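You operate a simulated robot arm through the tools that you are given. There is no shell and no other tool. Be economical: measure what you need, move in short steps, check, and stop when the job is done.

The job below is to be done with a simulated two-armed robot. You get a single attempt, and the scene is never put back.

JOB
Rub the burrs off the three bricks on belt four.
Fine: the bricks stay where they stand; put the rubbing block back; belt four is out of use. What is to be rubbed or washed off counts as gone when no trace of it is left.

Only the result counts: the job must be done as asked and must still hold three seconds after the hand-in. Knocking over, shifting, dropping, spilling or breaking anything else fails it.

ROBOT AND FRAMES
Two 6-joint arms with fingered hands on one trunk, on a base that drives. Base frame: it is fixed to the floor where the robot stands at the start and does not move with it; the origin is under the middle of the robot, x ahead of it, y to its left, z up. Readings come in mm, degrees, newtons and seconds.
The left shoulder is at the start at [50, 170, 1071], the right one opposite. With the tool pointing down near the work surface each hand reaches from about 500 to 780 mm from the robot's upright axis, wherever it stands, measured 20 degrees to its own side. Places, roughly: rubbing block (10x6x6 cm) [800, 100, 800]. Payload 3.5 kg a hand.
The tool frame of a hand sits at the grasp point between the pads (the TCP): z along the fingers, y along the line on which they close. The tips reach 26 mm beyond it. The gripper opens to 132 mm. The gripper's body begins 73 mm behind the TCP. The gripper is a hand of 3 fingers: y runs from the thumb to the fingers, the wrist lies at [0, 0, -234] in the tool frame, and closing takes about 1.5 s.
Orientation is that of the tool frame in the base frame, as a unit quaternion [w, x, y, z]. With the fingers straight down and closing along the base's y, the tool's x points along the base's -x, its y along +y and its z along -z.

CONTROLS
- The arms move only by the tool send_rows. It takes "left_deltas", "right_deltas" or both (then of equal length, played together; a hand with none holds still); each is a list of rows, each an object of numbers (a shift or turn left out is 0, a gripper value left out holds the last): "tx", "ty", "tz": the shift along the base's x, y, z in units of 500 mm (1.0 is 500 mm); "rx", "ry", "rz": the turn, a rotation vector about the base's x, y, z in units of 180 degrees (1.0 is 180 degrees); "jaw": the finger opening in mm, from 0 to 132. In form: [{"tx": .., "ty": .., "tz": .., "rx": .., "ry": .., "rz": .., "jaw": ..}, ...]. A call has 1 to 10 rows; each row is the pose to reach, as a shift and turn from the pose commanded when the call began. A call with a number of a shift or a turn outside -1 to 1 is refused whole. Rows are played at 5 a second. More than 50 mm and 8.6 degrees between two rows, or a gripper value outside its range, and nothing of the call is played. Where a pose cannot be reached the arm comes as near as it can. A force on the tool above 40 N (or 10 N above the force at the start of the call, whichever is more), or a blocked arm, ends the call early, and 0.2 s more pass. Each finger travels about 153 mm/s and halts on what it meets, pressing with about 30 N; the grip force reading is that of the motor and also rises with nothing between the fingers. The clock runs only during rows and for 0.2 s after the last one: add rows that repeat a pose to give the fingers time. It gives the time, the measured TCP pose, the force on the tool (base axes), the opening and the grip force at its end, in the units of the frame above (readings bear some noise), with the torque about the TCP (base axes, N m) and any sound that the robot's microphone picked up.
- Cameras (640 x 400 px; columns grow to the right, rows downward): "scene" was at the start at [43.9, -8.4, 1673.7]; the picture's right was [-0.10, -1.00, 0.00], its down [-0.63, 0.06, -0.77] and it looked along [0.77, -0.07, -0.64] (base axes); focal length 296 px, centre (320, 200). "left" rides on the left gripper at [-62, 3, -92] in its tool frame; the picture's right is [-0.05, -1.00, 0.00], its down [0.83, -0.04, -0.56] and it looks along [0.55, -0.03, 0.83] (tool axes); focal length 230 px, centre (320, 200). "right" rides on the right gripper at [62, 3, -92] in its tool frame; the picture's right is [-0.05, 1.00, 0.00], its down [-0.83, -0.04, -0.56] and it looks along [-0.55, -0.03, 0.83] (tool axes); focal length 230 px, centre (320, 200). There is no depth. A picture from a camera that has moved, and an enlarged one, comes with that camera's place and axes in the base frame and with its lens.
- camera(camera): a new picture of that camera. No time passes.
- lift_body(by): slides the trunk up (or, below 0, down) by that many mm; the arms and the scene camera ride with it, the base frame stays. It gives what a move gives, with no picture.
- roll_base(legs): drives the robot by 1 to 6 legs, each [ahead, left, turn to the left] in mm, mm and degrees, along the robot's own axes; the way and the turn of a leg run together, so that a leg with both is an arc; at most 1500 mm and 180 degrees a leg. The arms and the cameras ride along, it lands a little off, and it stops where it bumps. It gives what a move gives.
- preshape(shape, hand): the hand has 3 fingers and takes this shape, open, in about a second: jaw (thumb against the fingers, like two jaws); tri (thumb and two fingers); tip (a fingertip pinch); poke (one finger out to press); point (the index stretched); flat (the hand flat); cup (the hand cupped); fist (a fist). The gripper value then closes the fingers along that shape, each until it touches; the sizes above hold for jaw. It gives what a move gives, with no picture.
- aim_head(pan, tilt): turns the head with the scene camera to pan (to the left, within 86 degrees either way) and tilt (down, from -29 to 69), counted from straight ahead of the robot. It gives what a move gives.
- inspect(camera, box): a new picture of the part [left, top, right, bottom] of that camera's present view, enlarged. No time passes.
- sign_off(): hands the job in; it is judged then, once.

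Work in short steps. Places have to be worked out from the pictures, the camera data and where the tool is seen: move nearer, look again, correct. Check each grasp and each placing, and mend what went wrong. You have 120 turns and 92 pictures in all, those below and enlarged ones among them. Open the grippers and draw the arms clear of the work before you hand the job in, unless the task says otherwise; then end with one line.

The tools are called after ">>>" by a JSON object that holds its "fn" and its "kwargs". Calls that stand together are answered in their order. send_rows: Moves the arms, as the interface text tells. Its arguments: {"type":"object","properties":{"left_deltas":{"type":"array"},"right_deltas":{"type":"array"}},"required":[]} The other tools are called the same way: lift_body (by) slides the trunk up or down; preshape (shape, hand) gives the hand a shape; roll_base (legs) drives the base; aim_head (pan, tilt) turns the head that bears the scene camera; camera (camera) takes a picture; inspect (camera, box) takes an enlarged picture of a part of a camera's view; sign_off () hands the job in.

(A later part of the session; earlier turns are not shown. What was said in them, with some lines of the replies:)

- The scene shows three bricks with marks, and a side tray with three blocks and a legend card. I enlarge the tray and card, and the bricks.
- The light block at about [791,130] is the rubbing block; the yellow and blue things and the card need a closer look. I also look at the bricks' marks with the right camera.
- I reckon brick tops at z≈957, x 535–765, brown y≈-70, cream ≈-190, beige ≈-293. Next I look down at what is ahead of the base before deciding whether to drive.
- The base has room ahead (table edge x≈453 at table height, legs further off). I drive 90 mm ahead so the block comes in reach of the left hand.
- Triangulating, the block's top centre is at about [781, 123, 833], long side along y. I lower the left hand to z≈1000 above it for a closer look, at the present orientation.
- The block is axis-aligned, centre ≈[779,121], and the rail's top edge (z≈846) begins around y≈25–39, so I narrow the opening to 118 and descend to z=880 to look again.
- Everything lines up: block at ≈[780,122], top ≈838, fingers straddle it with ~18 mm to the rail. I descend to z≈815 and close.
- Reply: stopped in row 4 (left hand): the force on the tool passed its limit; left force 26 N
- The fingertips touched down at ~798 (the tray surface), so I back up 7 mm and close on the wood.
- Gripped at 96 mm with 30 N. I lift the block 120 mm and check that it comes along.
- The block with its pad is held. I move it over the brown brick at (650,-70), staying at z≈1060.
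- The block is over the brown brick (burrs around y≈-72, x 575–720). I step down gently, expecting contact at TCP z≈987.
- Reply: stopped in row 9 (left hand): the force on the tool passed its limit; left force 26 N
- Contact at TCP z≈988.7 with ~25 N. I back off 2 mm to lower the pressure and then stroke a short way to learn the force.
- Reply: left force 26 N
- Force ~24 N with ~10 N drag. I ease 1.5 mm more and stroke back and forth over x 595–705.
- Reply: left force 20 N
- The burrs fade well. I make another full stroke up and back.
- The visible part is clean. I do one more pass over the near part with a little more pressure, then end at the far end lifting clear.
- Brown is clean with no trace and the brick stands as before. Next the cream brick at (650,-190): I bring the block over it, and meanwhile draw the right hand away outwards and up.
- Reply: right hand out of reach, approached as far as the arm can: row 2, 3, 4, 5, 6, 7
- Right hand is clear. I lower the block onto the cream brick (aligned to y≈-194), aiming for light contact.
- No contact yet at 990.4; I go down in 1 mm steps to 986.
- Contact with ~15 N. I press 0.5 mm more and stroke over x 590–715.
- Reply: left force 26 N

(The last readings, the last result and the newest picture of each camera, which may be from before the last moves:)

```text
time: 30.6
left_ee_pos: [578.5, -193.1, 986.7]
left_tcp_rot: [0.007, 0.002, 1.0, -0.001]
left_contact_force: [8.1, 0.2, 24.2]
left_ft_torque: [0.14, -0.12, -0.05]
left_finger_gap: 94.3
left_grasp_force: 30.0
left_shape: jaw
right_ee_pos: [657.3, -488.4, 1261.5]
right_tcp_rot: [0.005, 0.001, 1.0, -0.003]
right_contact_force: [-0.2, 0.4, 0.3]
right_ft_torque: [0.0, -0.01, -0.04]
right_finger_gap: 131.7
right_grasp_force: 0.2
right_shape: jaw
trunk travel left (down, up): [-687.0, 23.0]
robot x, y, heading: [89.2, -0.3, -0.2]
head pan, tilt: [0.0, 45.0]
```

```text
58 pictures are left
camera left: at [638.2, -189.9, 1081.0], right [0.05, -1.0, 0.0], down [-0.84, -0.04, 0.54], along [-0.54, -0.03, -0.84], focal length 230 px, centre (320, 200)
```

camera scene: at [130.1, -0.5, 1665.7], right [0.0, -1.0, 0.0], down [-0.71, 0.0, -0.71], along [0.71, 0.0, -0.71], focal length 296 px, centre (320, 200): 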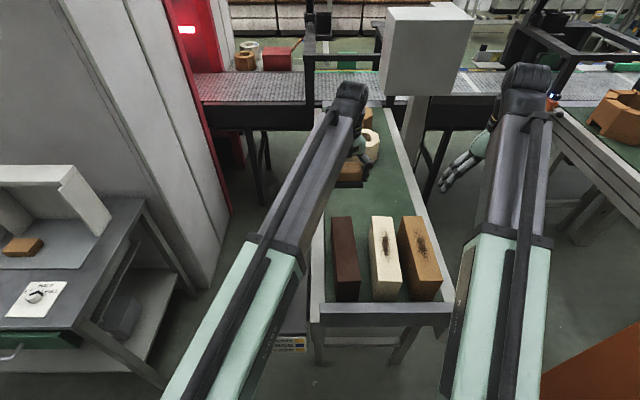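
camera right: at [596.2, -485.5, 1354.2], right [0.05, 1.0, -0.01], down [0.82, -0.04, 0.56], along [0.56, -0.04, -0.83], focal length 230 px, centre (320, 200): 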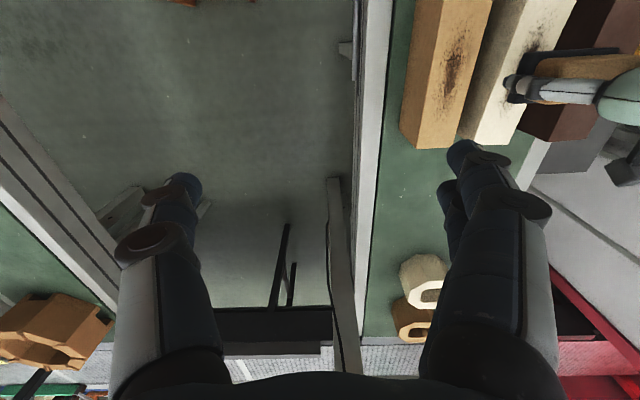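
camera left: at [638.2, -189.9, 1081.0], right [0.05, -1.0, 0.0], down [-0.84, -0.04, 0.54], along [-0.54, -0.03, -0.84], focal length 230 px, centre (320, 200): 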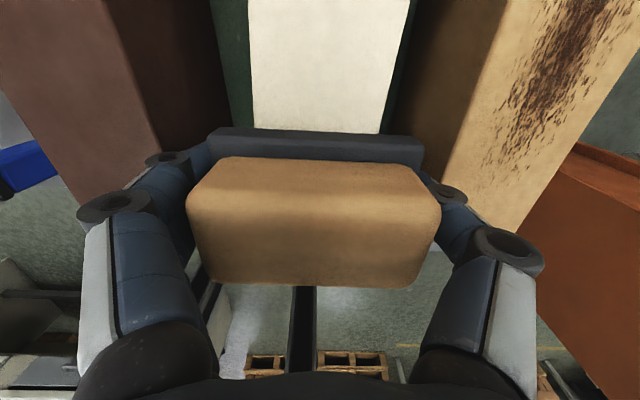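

Visible part of the cream brick is clean. One more pass to the near part and back to the far end, then lift clear and check.

>>> {"fn": "send_rows", "kwargs": {"left_deltas": [{"tx": 0.04}, {"tx": 0.08}, {"tx": 0.04}, {"tx": 0.0}, {"tx": 0.05}, {"tx": 0.11}, {"tx": 0.17}, {"tx": 0.23}, {"tx": 0.27}, {"tx": 0.3, "tz": 0.04}]}}

>>> {"fn": "send_rows", "kwargs": {"left_deltas": [{"tz": 0.08, "tx": 0.06}, {"tz": 0.14, "tx": 0.1}, {"tz": 0.14, "tx": 0.1}]}}

>>> {"fn": "inspect", "kwargs": {"camera": "scene", "box": [316, 190, 460, 310]}}

>>> {"fn": "inspect", "kwargs": {"camera": "right", "box": [390, 0, 640, 160]}}

```text
time: 32.9
left_ee_pos: [733.1, -192.5, 1004.9]
left_tcp_rot: [0.007, 0.0, 1.0, 0.0]
left_contact_force: [-0.5, 0.9, -2.7]
left_ft_torque: [-0.01, -0.02, 0.0]
left_finger_gap: 94.5
left_grasp_force: 29.7
left_shape: jaw
right_ee_pos: [657.0, -489.1, 1262.3]
right_tcp_rot: [0.005, 0.0, 1.0, -0.003]
right_contact_force: [0.0, 0.0, 0.5]
right_ft_torque: [0.03, -0.03, 0.01]
right_finger_gap: 131.9
right_grasp_force: 0.1
right_shape: jaw
trunk travel left (down, up): [-687.0, 23.0]
robot x, y, heading: [92.2, 3.2, -0.2]
head pan, tilt: [0.0, 45.0]
```

```text
time: 33.6
left_ee_pos: [739.7, -172.9, 1069.7]
left_tcp_rot: [0.006, 0.001, 1.0, -0.002]
left_contact_force: [-0.6, -0.1, -2.6]
left_ft_torque: [-0.02, -0.03, -0.01]
left_finger_gap: 94.4
left_grasp_force: 30.2
left_shape: jaw
left hand out of reach, approached as far as the arm can: row 1, 2, 3
right_ee_pos: [657.5, -488.7, 1262.5]
right_tcp_rot: [0.005, 0.001, 1.0, -0.003]
right_contact_force: [-0.4, 0.1, 0.2]
right_ft_torque: [-0.02, 0.03, 0.04]
right_finger_gap: 132.0
right_grasp_force: 0.1
right_shape: jaw
trunk travel left (down, up): [-687.0, 23.0]
robot x, y, heading: [91.2, -2.2, -0.4]
head pan, tilt: [0.0, 45.0]
```

```text
3.33 times, centred on (388, 250) of scene
camera zoom: at [129.7, -0.5, 1665.7], right [0.0, -1.0, 0.0], down [-0.71, 0.0, -0.71], along [0.71, 0.0, -0.71], focal length 987 px, centre (93, 33)
```

zoom: 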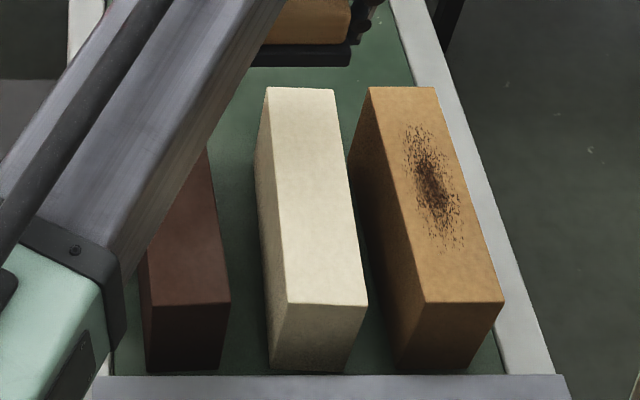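

```text
2.50 times, centred on (515, 80) of right
camera zoom: at [596.0, -485.8, 1354.1], right [0.05, 1.0, -0.01], down [0.82, -0.04, 0.56], along [0.56, -0.03, -0.83], focal length 575 px, centre (-168, 500)
```

zoom: 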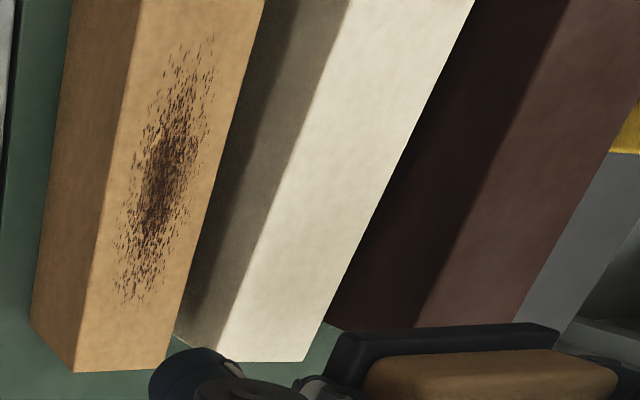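

Cream is clean. The left arm is near its reach on this side, so I pull it back over the belt and then sidestep the base 110 mm to the right for the beige brick.

>>> {"fn": "send_rows", "kwargs": {"left_deltas": [{"tx": -0.05, "tz": 0.02}, {"tx": -0.11, "tz": 0.04}, {"tx": -0.17, "tz": 0.06}, {"tx": -0.23, "tz": 0.06}, {"tx": -0.23, "tz": 0.06}]}}

>>> {"fn": "roll_base", "kwargs": {"legs": [[0, -110, 0]]}}

>>> {"fn": "camera", "kwargs": {"camera": "left"}}

>>> {"fn": "camera", "kwargs": {"camera": "scene"}}

```text
time: 34.9
left_ee_pos: [626.7, -172.0, 1098.0]
left_tcp_rot: [0.006, 0.0, 1.0, -0.001]
left_contact_force: [0.2, 0.4, -2.9]
left_ft_torque: [-0.03, 0.02, -0.03]
left_finger_gap: 94.5
left_grasp_force: 29.7
left_shape: jaw
right_ee_pos: [657.4, -489.4, 1261.6]
right_tcp_rot: [0.005, 0.0, 1.0, -0.004]
right_contact_force: [0.2, 0.2, 1.0]
right_ft_torque: [0.02, 0.02, 0.01]
right_finger_gap: 131.8
right_grasp_force: 0.0
right_shape: jaw
trunk travel left (down, up): [-687.0, 23.0]
robot x, y, heading: [91.5, 2.8, -0.2]
head pan, tilt: [0.0, 45.0]
```

```text
time: 36.0
left_ee_pos: [625.5, -282.7, 1097.9]
left_tcp_rot: [0.007, -0.001, 1.0, 0.0]
left_contact_force: [-0.4, -0.1, -3.0]
left_ft_torque: [0.06, 0.0, 0.02]
left_finger_gap: 94.7
left_grasp_force: 30.5
left_shape: jaw
right_ee_pos: [659.4, -599.3, 1261.7]
right_tcp_rot: [0.005, 0.0, 1.0, -0.002]
right_contact_force: [0.0, -0.3, -0.1]
right_ft_torque: [0.04, -0.02, 0.0]
right_finger_gap: 132.1
right_grasp_force: 0.0
right_shape: jaw
trunk travel left (down, up): [-687.0, 23.0]
robot x, y, heading: [88.8, -106.3, -0.0]
head pan, tilt: [0.0, 45.0]
```

```text
55 pictures are left
camera left: at [685.7, -278.9, 1190.5], right [0.05, -1.0, 0.0], down [-0.84, -0.04, 0.54], along [-0.54, -0.03, -0.84], focal length 230 px, centre (320, 200)
```

left: 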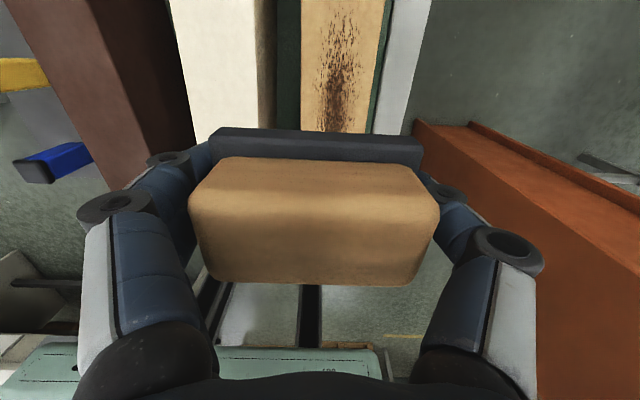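

```text
54 pictures are left
camera scene: at [129.6, -111.4, 1665.7], right [0.0, -1.0, 0.0], down [-0.71, 0.0, -0.71], along [0.71, 0.0, -0.71], focal length 296 px, centre (320, 200)
```

scene: 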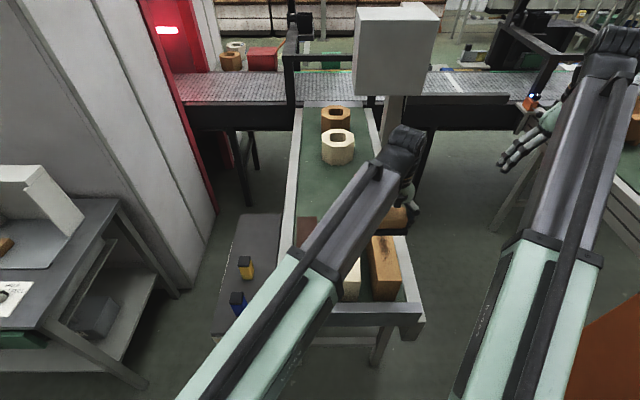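

Beige burrs lie at y≈-297. I move over it to (650,-297) and down to z≈996.

>>> {"fn": "send_rows", "kwargs": {"left_deltas": [{"tx": 0.025, "ty": -0.014}, {"tx": 0.05, "ty": -0.028, "tz": -0.06}, {"tx": 0.05, "ty": -0.028, "tz": -0.12}, {"tx": 0.05, "ty": -0.028, "tz": -0.17}, {"tx": 0.05, "ty": -0.028, "tz": -0.195}, {"tx": 0.05, "ty": -0.028, "tz": -0.203}, {"tx": 0.05, "ty": -0.028, "tz": -0.203}]}}

```text
time: 37.6
left_ee_pos: [651.7, -294.2, 995.4]
left_tcp_rot: [0.006, 0.0, 1.0, -0.001]
left_contact_force: [0.4, -0.5, -2.7]
left_ft_torque: [-0.01, -0.03, 0.0]
left_finger_gap: 94.7
left_grasp_force: 30.0
left_shape: jaw
right_ee_pos: [658.5, -596.8, 1263.1]
right_tcp_rot: [0.006, 0.0, 1.0, -0.004]
right_contact_force: [0.0, 0.1, -0.5]
right_ft_torque: [-0.01, -0.03, -0.02]
right_finger_gap: 132.1
right_grasp_force: 0.0
right_shape: jaw
trunk travel left (down, up): [-687.0, 23.0]
robot x, y, heading: [91.3, -111.8, 0.0]
head pan, tilt: [0.0, 45.0]
```

I step down finely to contact.

>>> {"fn": "send_rows", "kwargs": {"left_deltas": [{"tz": -0.006, "ty": -0.006}, {"tz": -0.01, "ty": -0.006}, {"tz": -0.012, "ty": -0.006}, {"tz": -0.014, "ty": -0.006}, {"tz": -0.016, "ty": -0.006}, {"tz": -0.018, "ty": -0.006}]}}

```text
time: 39.0
left_ee_pos: [651.3, -297.3, 988.3]
left_tcp_rot: [0.007, 0.0, 1.0, -0.002]
left_contact_force: [4.4, -2.1, 10.3]
left_ft_torque: [0.06, -0.03, 0.02]
left_finger_gap: 94.7
left_grasp_force: 30.1
left_shape: jaw
right_ee_pos: [658.2, -597.4, 1262.7]
right_tcp_rot: [0.005, -0.001, 1.0, -0.004]
right_contact_force: [-0.6, 0.4, -0.9]
right_ft_torque: [0.02, -0.03, -0.02]
right_finger_gap: 132.0
right_grasp_force: 0.0
right_shape: jaw
trunk travel left (down, up): [-687.0, 23.0]
robot x, y, heading: [91.7, -108.8, 0.2]
head pan, tilt: [0.0, 45.0]
```

Contact at ~10 N. I add 1 mm and stroke the beige brick the same way.

>>> {"fn": "send_rows", "kwargs": {"left_deltas": [{"tz": -0.002, "tx": 0.04}, {"tz": -0.002, "tx": 0.08}, {"tz": -0.002, "tx": 0.12}, {"tz": -0.002, "tx": 0.08}, {"tz": -0.002, "tx": 0.03}, {"tz": -0.002, "tx": -0.02}, {"tz": -0.002, "tx": -0.07}, {"tz": -0.002, "tx": -0.12}, {"tz": -0.002, "tx": -0.07}, {"tz": -0.002, "tx": 0.0}]}}

>>> {"fn": "send_rows", "kwargs": {"left_deltas": [{"tx": 0.05}, {"tx": 0.1}, {"tx": 0.14}, {"tx": 0.09}, {"tx": 0.04}, {"tx": -0.01}, {"tx": -0.06}, {"tx": -0.11}, {"tx": -0.14}, {"tx": -0.14}]}}

>>> {"fn": "camera", "kwargs": {"camera": "left"}}

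```text
time: 40.6
left_ee_pos: [623.4, -298.0, 988.8]
left_tcp_rot: [0.01, -0.002, 1.0, -0.002]
left_contact_force: [0.6, 3.8, 16.5]
left_ft_torque: [0.22, 0.02, -0.02]
left_finger_gap: 94.4
left_grasp_force: 30.4
left_shape: jaw
right_ee_pos: [658.0, -596.4, 1262.6]
right_tcp_rot: [0.006, 0.0, 1.0, -0.003]
right_contact_force: [-0.2, 0.0, -0.5]
right_ft_torque: [0.01, 0.02, 0.01]
right_finger_gap: 132.1
right_grasp_force: 0.1
right_shape: jaw
trunk travel left (down, up): [-687.0, 23.0]
robot x, y, heading: [86.8, -108.1, 0.3]
head pan, tilt: [0.0, 45.0]
stopped in row 8 (left hand): the force on the tool passed its limit (the readings are from after the stop); the commanded pose is now the measured one
```

```text
time: 42.3
left_ee_pos: [591.6, -295.3, 986.8]
left_tcp_rot: [0.013, -0.001, 1.0, -0.004]
left_contact_force: [0.8, 2.3, 17.8]
left_ft_torque: [0.26, -0.03, -0.05]
left_finger_gap: 94.4
left_grasp_force: 30.2
left_shape: jaw
right_ee_pos: [658.0, -597.8, 1262.8]
right_tcp_rot: [0.006, 0.0, 1.0, -0.002]
right_contact_force: [-0.3, 0.7, 0.0]
right_ft_torque: [-0.01, 0.01, 0.02]
right_finger_gap: 131.8
right_grasp_force: 0.1
right_shape: jaw
trunk travel left (down, up): [-687.0, 23.0]
robot x, y, heading: [89.0, -109.3, -0.2]
head pan, tilt: [0.0, 45.0]
stopped in row 8 (left hand): the force on the tool passed its limit (the readings are from after the stop); the commanded pose is now the measured one
```

```text
53 pictures are left
camera left: at [650.1, -293.3, 1081.6], right [0.05, -1.0, 0.01], down [-0.84, -0.04, 0.53], along [-0.53, -0.04, -0.85], focal length 230 px, centre (320, 200)
```

left: 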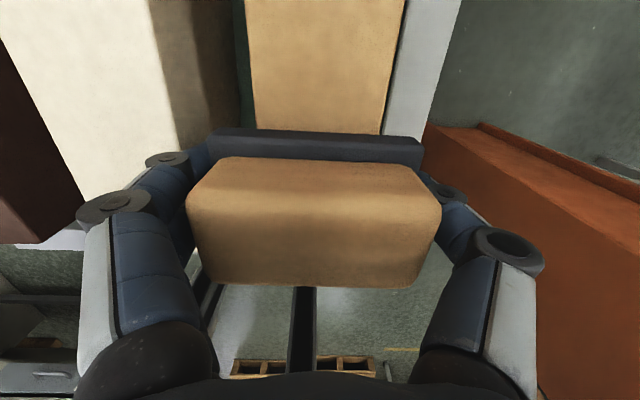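

The visible part is clean; pressure crept up, so I ease 1.5 mm, straighten the 1.5° pitch that crept in, and do the near part, then sweep to the far end and lift.

>>> {"fn": "send_rows", "kwargs": {"left_deltas": [{"tz": 0.004}, {"tz": 0.004, "ry": 0.006, "tx": -0.015}, {"tz": 0.003, "ry": 0.006, "tx": -0.03}, {"tz": 0.003, "ry": 0.006, "tx": 0.01}, {"tz": 0.003, "ry": 0.006, "tx": 0.05}, {"tz": 0.003, "ry": 0.006, "tx": 0.01}, {"tz": 0.003, "ry": 0.006, "tx": -0.03}, {"tz": 0.003, "ry": 0.006, "tx": 0.02}]}}

```text
time: 44.1
left_ee_pos: [600.6, -298.0, 987.7]
left_tcp_rot: [0.001, -0.001, 1.0, -0.003]
left_contact_force: [-4.1, -0.9, 6.1]
left_ft_torque: [0.07, 0.05, 0.07]
left_finger_gap: 94.6
left_grasp_force: 30.2
left_shape: jaw
right_ee_pos: [658.3, -596.8, 1262.2]
right_tcp_rot: [0.005, 0.0, 1.0, -0.004]
right_contact_force: [0.6, -0.2, 0.7]
right_ft_torque: [0.0, 0.0, -0.02]
right_finger_gap: 131.8
right_grasp_force: 0.1
right_shape: jaw
trunk travel left (down, up): [-687.0, 23.0]
robot x, y, heading: [85.4, -108.7, -0.0]
head pan, tilt: [0.0, 45.0]
```

Light contact (6 N). One firmer sweep to the far end, then lift and move off to inspect.

>>> {"fn": "send_rows", "kwargs": {"left_deltas": [{"tz": -0.002, "tx": -0.03, "ry": -0.002}, {"tz": -0.002, "tx": 0.01, "ry": -0.002}, {"tz": -0.002, "tx": 0.06, "ry": -0.002}, {"tz": -0.002, "tx": 0.11, "ry": -0.002}, {"tz": -0.002, "tx": 0.16, "ry": -0.002}, {"tz": -0.002, "tx": 0.2, "ry": -0.002}, {"tz": -0.002, "tx": 0.22, "ry": -0.002}, {"tz": 0.04, "tx": 0.22, "ry": -0.002}, {"tz": 0.1, "tx": 0.22, "ry": -0.002}, {"tz": 0.17, "tx": 0.22, "ry": -0.002}]}}

>>> {"fn": "camera", "kwargs": {"camera": "scene"}}

```text
time: 46.3
left_ee_pos: [711.1, -298.9, 1070.4]
left_tcp_rot: [0.005, 0.0, 1.0, -0.003]
left_contact_force: [-0.8, 0.9, -3.4]
left_ft_torque: [-0.03, -0.01, -0.01]
left_finger_gap: 94.3
left_grasp_force: 30.3
left_shape: jaw
right_ee_pos: [657.8, -598.6, 1261.6]
right_tcp_rot: [0.005, 0.0, 1.0, -0.003]
right_contact_force: [0.3, -0.6, 0.1]
right_ft_torque: [0.02, -0.01, 0.0]
right_finger_gap: 131.9
right_grasp_force: 0.1
right_shape: jaw
trunk travel left (down, up): [-687.0, 23.0]
robot x, y, heading: [88.8, -109.7, -0.1]
head pan, tilt: [0.0, 45.0]
```

```text
52 pictures are left
camera scene: at [129.8, -108.6, 1665.6], right [0.0, -1.0, 0.0], down [-0.71, 0.0, -0.71], along [0.71, 0.0, -0.71], focal length 296 px, centre (320, 200)
```

scene: 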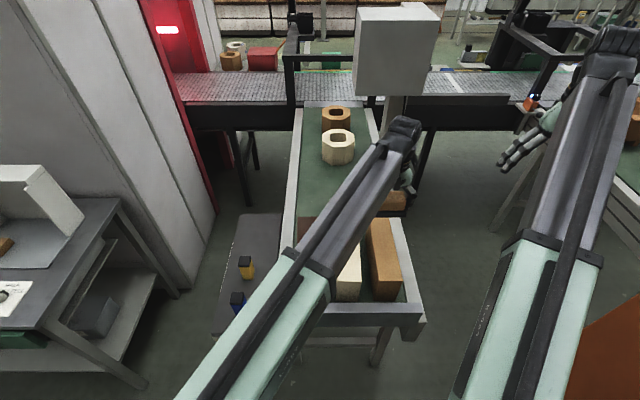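

Beige looks clean. I raise and swing the hand to the left, then step the base back left 110 mm and inspect all three bricks.

>>> {"fn": "send_rows", "kwargs": {"left_deltas": [{"tz": 0.05, "ty": 0.05}, {"tz": 0.1, "ty": 0.12}, {"tz": 0.1, "ty": 0.2}, {"tz": 0.1, "ty": 0.28}, {"tz": 0.1, "ty": 0.36}, {"tz": 0.1, "ty": 0.44}, {"tz": 0.1, "ty": 0.44}]}}

>>> {"fn": "roll_base", "kwargs": {"legs": [[0, 110, 0]]}}

>>> {"fn": "camera", "kwargs": {"camera": "scene"}}

>>> {"fn": "inspect", "kwargs": {"camera": "scene", "box": [316, 190, 460, 310]}}

>>> {"fn": "inspect", "kwargs": {"camera": "right", "box": [390, 0, 640, 160]}}

```text
time: 47.9
left_ee_pos: [713.4, -77.7, 1121.8]
left_tcp_rot: [0.006, 0.0, 1.0, -0.002]
left_contact_force: [-0.6, -0.7, -2.3]
left_ft_torque: [0.0, 0.02, -0.01]
left_finger_gap: 94.3
left_grasp_force: 30.1
left_shape: jaw
right_ee_pos: [659.1, -597.7, 1261.5]
right_tcp_rot: [0.006, 0.0, 1.0, -0.004]
right_contact_force: [-0.1, 0.1, 0.4]
right_ft_torque: [0.0, -0.04, -0.02]
right_finger_gap: 132.0
right_grasp_force: 0.1
right_shape: jaw
trunk travel left (down, up): [-687.0, 23.0]
robot x, y, heading: [89.0, -109.0, 0.2]
head pan, tilt: [0.0, 45.0]
```

```text
time: 49.1
left_ee_pos: [712.7, 33.0, 1121.9]
left_tcp_rot: [0.005, -0.001, 1.0, -0.004]
left_contact_force: [0.4, 1.0, -2.0]
left_ft_torque: [-0.05, 0.02, 0.0]
left_finger_gap: 94.4
left_grasp_force: 30.7
left_shape: jaw
right_ee_pos: [657.9, -484.5, 1262.9]
right_tcp_rot: [0.005, -0.001, 1.0, -0.005]
right_contact_force: [-0.1, 0.5, 0.2]
right_ft_torque: [-0.06, 0.01, 0.01]
right_finger_gap: 132.0
right_grasp_force: 0.0
right_shape: jaw
trunk travel left (down, up): [-687.0, 23.0]
robot x, y, heading: [90.4, 1.9, 0.3]
head pan, tilt: [0.0, 45.0]
```

```text
51 pictures are left
camera scene: at [129.9, 3.5, 1665.7], right [0.0, -1.0, 0.0], down [-0.71, 0.0, -0.71], along [0.71, 0.0, -0.71], focal length 296 px, centre (320, 200)
```

scene: 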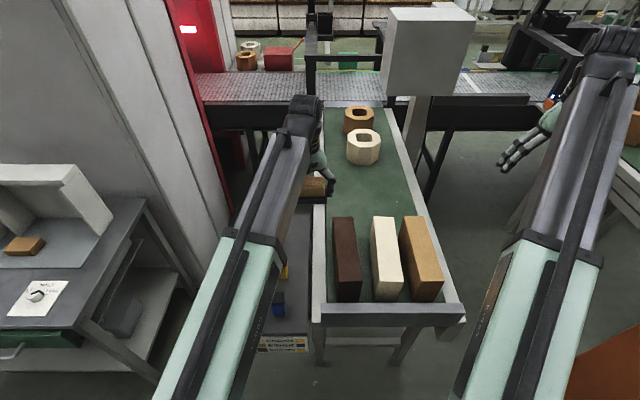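

```text
3.33 times, centred on (388, 250) of scene
camera zoom: at [129.9, 3.5, 1665.7], right [0.0, -1.0, 0.0], down [-0.71, 0.0, -0.71], along [0.71, 0.0, -0.71], focal length 987 px, centre (93, 33)
```

zoom: 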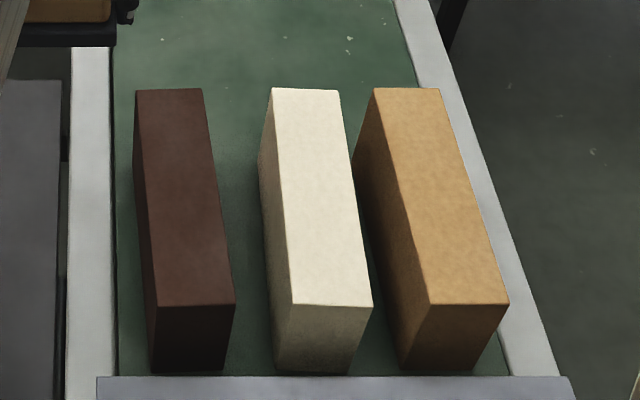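

```text
2.50 times, centred on (515, 80) of right
camera zoom: at [597.6, -481.1, 1355.0], right [0.05, 1.0, -0.01], down [0.82, -0.04, 0.56], along [0.56, -0.03, -0.83], focal length 575 px, centre (-168, 500)
```

zoom: 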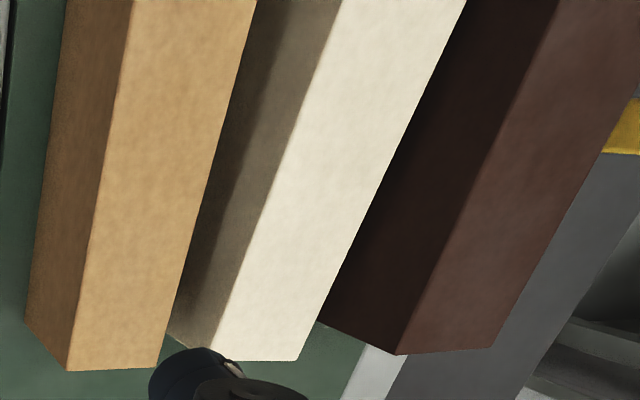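

All three bricks are clean and in place. Now I take the block back over its spot (781,120), then down to z≈870.

>>> {"fn": "send_rows", "kwargs": {"left_deltas": [{"tx": 0.04, "ty": 0.05, "rx": 0.002}, {"tx": 0.09, "ty": 0.11, "rx": 0.002}, {"tx": 0.137, "ty": 0.175, "rx": 0.002}, {"tx": 0.137, "ty": 0.175, "tz": -0.08, "rx": 0.002}, {"tx": 0.137, "ty": 0.175, "tz": -0.17, "rx": 0.002}, {"tx": 0.137, "ty": 0.175, "tz": -0.26, "rx": 0.002}, {"tx": 0.137, "ty": 0.175, "tz": -0.35, "rx": 0.002}, {"tx": 0.137, "ty": 0.175, "tz": -0.43, "rx": 0.002}, {"tx": 0.137, "ty": 0.175, "tz": -0.5, "rx": 0.002}, {"tx": 0.137, "ty": 0.175, "tz": -0.5, "rx": 0.002}]}}

>>> {"fn": "camera", "kwargs": {"camera": "left"}}

>>> {"fn": "inspect", "kwargs": {"camera": "scene", "box": [230, 160, 350, 260]}}

```text
time: 51.3
left_ee_pos: [781.2, 119.2, 873.1]
left_tcp_rot: [0.005, -0.003, 1.0, 0.0]
left_contact_force: [0.5, -0.1, -2.5]
left_ft_torque: [0.0, 0.0, -0.03]
left_finger_gap: 94.5
left_grasp_force: 29.5
left_shape: jaw
right_ee_pos: [658.8, -486.9, 1262.3]
right_tcp_rot: [0.005, -0.001, 1.0, -0.004]
right_contact_force: [0.3, 0.2, -0.1]
right_ft_torque: [0.03, -0.01, -0.02]
right_finger_gap: 131.6
right_grasp_force: 0.0
right_shape: jaw
trunk travel left (down, up): [-687.0, 23.0]
robot x, y, heading: [86.9, -0.4, 0.2]
head pan, tilt: [0.0, 45.0]
```

```text
48 pictures are left
camera left: at [842.2, 121.5, 965.8], right [0.06, -1.0, 0.0], down [-0.84, -0.05, 0.55], along [-0.55, -0.03, -0.84], focal length 230 px, centre (320, 200)
```

left: 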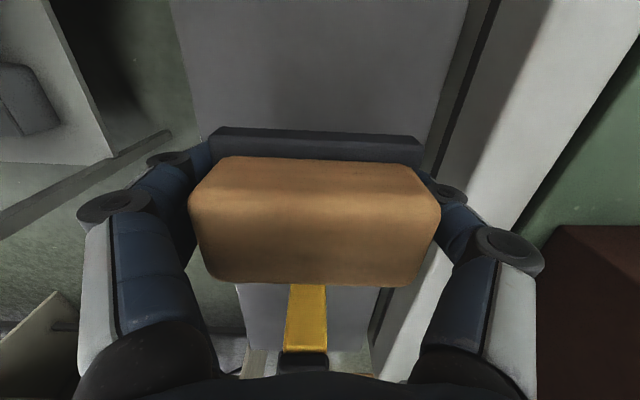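

```text
4.00 times, centred on (290, 210) of scene
camera zoom: at [129.8, 0.9, 1665.7], right [0.0, -1.0, 0.0], down [-0.71, 0.0, -0.71], along [0.71, 0.0, -0.71], focal length 1185 px, centre (440, 160)
```

zoom: 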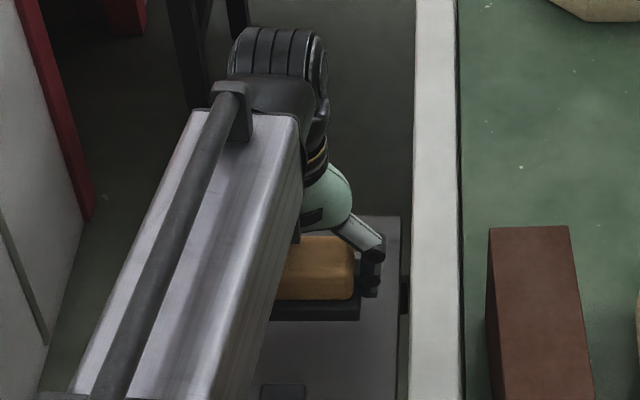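

Well placed above its spot. I lower to ~830 and in small steps to contact.

>>> {"fn": "send_rows", "kwargs": {"left_deltas": [{"tz": -0.04}, {"tz": -0.07, "ty": 0.002}, {"tz": -0.08, "ty": 0.002}, {"tz": -0.084, "ty": 0.002}, {"tz": -0.087, "ty": 0.002}, {"tz": -0.09, "ty": 0.002}, {"tz": -0.09, "ty": 0.002}]}}

```text
time: 52.9
left_ee_pos: [782.3, 118.2, 826.6]
left_tcp_rot: [0.006, -0.002, 1.0, 0.0]
left_contact_force: [0.6, 0.5, -1.4]
left_ft_torque: [0.01, 0.01, 0.04]
left_finger_gap: 94.1
left_grasp_force: 29.1
left_shape: jaw
right_ee_pos: [658.5, -486.5, 1261.8]
right_tcp_rot: [0.005, -0.002, 1.0, -0.004]
right_contact_force: [-1.3, 0.1, 0.8]
right_ft_torque: [0.01, -0.03, 0.02]
right_finger_gap: 132.2
right_grasp_force: 0.1
right_shape: jaw
trunk travel left (down, up): [-687.0, 23.0]
robot x, y, heading: [88.3, 2.9, 0.2]
head pan, tilt: [0.0, 45.0]
```

Almost no contact force yet; I step on by 1 mm increments.

>>> {"fn": "send_rows", "kwargs": {"left_deltas": [{"tz": -0.002, "ty": 0.003}, {"tz": -0.004, "ty": 0.003}, {"tz": -0.006, "ty": 0.003}]}}

>>> {"fn": "camera", "kwargs": {"camera": "left"}}

```text
time: 53.7
left_ee_pos: [783.4, 120.5, 826.6]
left_tcp_rot: [0.006, -0.001, 1.0, 0.001]
left_contact_force: [-1.5, -2.0, 13.6]
left_ft_torque: [0.87, 0.22, 0.12]
left_finger_gap: 94.6
left_grasp_force: 29.9
left_shape: jaw
right_ee_pos: [658.2, -487.6, 1263.3]
right_tcp_rot: [0.006, -0.001, 1.0, -0.003]
right_contact_force: [0.1, 0.3, 0.2]
right_ft_torque: [0.0, 0.0, 0.05]
right_finger_gap: 131.9
right_grasp_force: 0.0
right_shape: jaw
trunk travel left (down, up): [-687.0, 23.0]
robot x, y, heading: [90.7, -2.3, 0.1]
head pan, tilt: [0.0, 45.0]
```

```text
46 pictures are left
camera left: at [842.4, 123.4, 919.2], right [0.06, -1.0, 0.0], down [-0.84, -0.05, 0.55], along [-0.54, -0.03, -0.84], focal length 230 px, centre (320, 200)
```

left: 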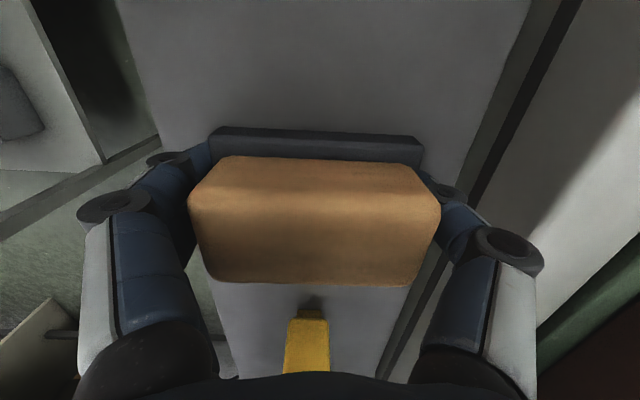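

The block is seated (13.6 N). I ease 1.5 mm and open to 118, then rise.

>>> {"fn": "send_rows", "kwargs": {"left_deltas": [{"tz": 0.003}, {"tz": 0.003, "jaw": 100}, {"tz": 0.003, "jaw": 110}, {"tz": 0.003, "jaw": 118}, {"tz": 0.003, "jaw": 118}]}}

>>> {"fn": "camera", "kwargs": {"camera": "left"}}

```text
time: 54.9
left_ee_pos: [782.3, 121.2, 825.8]
left_tcp_rot: [0.005, -0.003, 1.0, 0.0]
left_contact_force: [0.3, -0.6, 1.6]
left_ft_torque: [0.06, 0.06, -0.03]
left_finger_gap: 117.7
left_grasp_force: 0.1
left_shape: jaw
right_ee_pos: [659.0, -486.5, 1262.4]
right_tcp_rot: [0.005, 0.0, 1.0, -0.003]
right_contact_force: [-0.3, -0.3, 0.6]
right_ft_torque: [0.05, 0.0, 0.03]
right_finger_gap: 132.1
right_grasp_force: 0.0
right_shape: jaw
trunk travel left (down, up): [-687.0, 23.0]
robot x, y, heading: [88.8, 3.1, 0.0]
head pan, tilt: [0.0, 45.0]
```

```text
45 pictures are left
camera left: at [842.0, 123.5, 918.3], right [0.06, -1.0, 0.0], down [-0.84, -0.05, 0.55], along [-0.55, -0.03, -0.84], focal length 230 px, centre (320, 200)
```

left: 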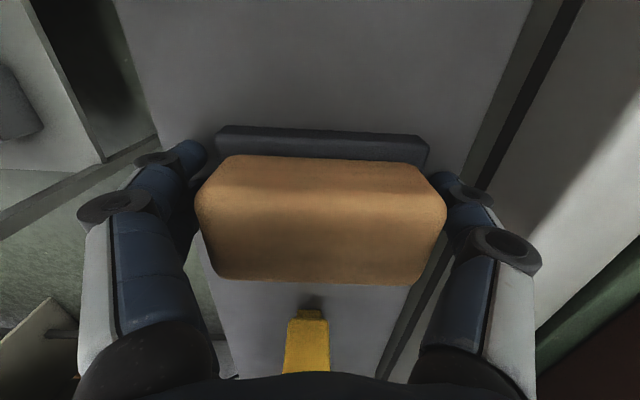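

Released; the fingers are free on both sides. I shift 1 mm toward the block's middle and rise straight up.

>>> {"fn": "send_rows", "kwargs": {"left_deltas": [{"ty": -0.003}, {"ty": -0.003, "tz": 0.05}, {"ty": -0.003, "tz": 0.13}, {"ty": -0.003, "tz": 0.22}, {"ty": -0.003, "tz": 0.31}, {"ty": -0.003, "tz": 0.4}, {"ty": -0.003, "tz": 0.49}, {"ty": -0.003, "tz": 0.58}, {"ty": -0.003, "tz": 0.67}, {"ty": -0.003, "tz": 0.67}]}}

>>> {"fn": "camera", "kwargs": {"camera": "left"}}

>>> {"fn": "camera", "kwargs": {"camera": "scene"}}

>>> {"fn": "inspect", "kwargs": {"camera": "scene", "box": [230, 190, 470, 350]}}

```text
time: 57.1
left_ee_pos: [782.7, 121.6, 1158.9]
left_tcp_rot: [0.005, -0.002, 1.0, 0.0]
left_contact_force: [0.3, 0.2, 0.0]
left_ft_torque: [-0.01, 0.0, -0.03]
left_finger_gap: 118.2
left_grasp_force: 0.1
left_shape: jaw
right_ee_pos: [659.4, -487.3, 1262.3]
right_tcp_rot: [0.006, -0.001, 1.0, -0.003]
right_contact_force: [-0.1, 1.8, -0.4]
right_ft_torque: [0.02, 0.03, 0.01]
right_finger_gap: 131.8
right_grasp_force: 0.0
right_shape: jaw
trunk travel left (down, up): [-687.0, 23.0]
robot x, y, heading: [87.6, 4.5, -0.0]
head pan, tilt: [0.0, 45.0]
```

```text
44 pictures are left
camera left: at [843.1, 124.3, 1251.3], right [0.06, -1.0, 0.0], down [-0.84, -0.05, 0.55], along [-0.55, -0.03, -0.84], focal length 230 px, centre (320, 200)
```

left: 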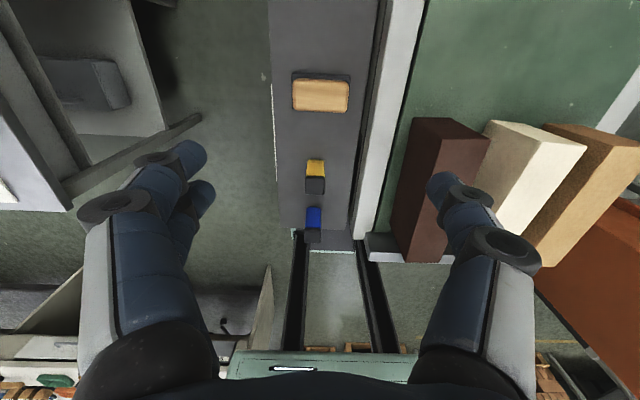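

```text
43 pictures are left
camera scene: at [129.9, 1.0, 1665.7], right [0.0, -1.0, 0.0], down [-0.71, 0.0, -0.71], along [0.71, 0.0, -0.71], focal length 296 px, centre (320, 200)
```

scene: 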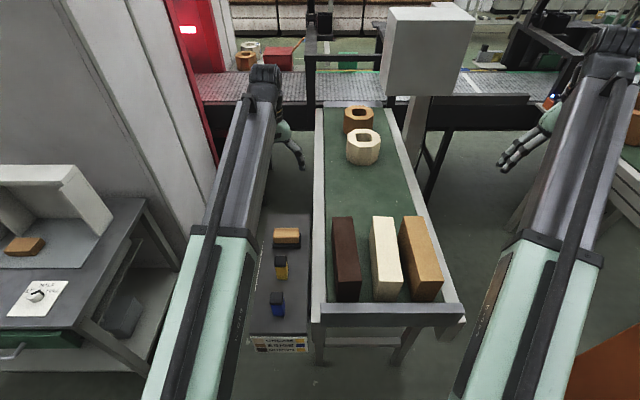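

```text
2.50 times, centred on (350, 270) of scene
camera zoom: at [129.9, 1.0, 1665.7], right [0.0, -1.0, 0.0], down [-0.71, 0.0, -0.71], along [0.71, 0.0, -0.71], focal length 740 px, centre (245, 25)
```

zoom: 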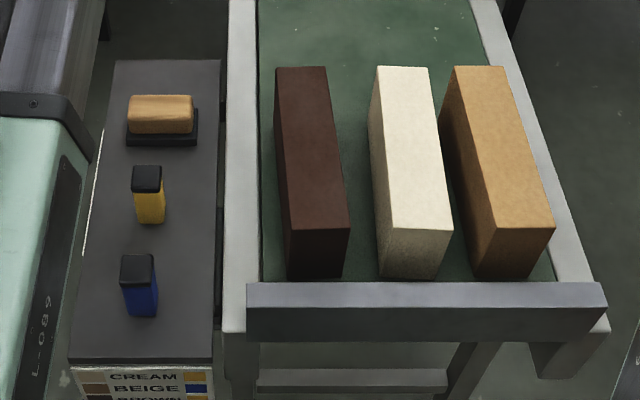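

All three bricks are clean on every face I could see and stand where they were. The rubbing block is back in its place, and both hands are open and clear, so I hand in.

>>> {"fn": "sign_off", "kwargs": {}}

```text
The job is handed in.
```

The burrs are rubbed off all three bricks on belt four with no trace left in the pictures, the bricks stand where they stood, and the rubbing block is back in its place.
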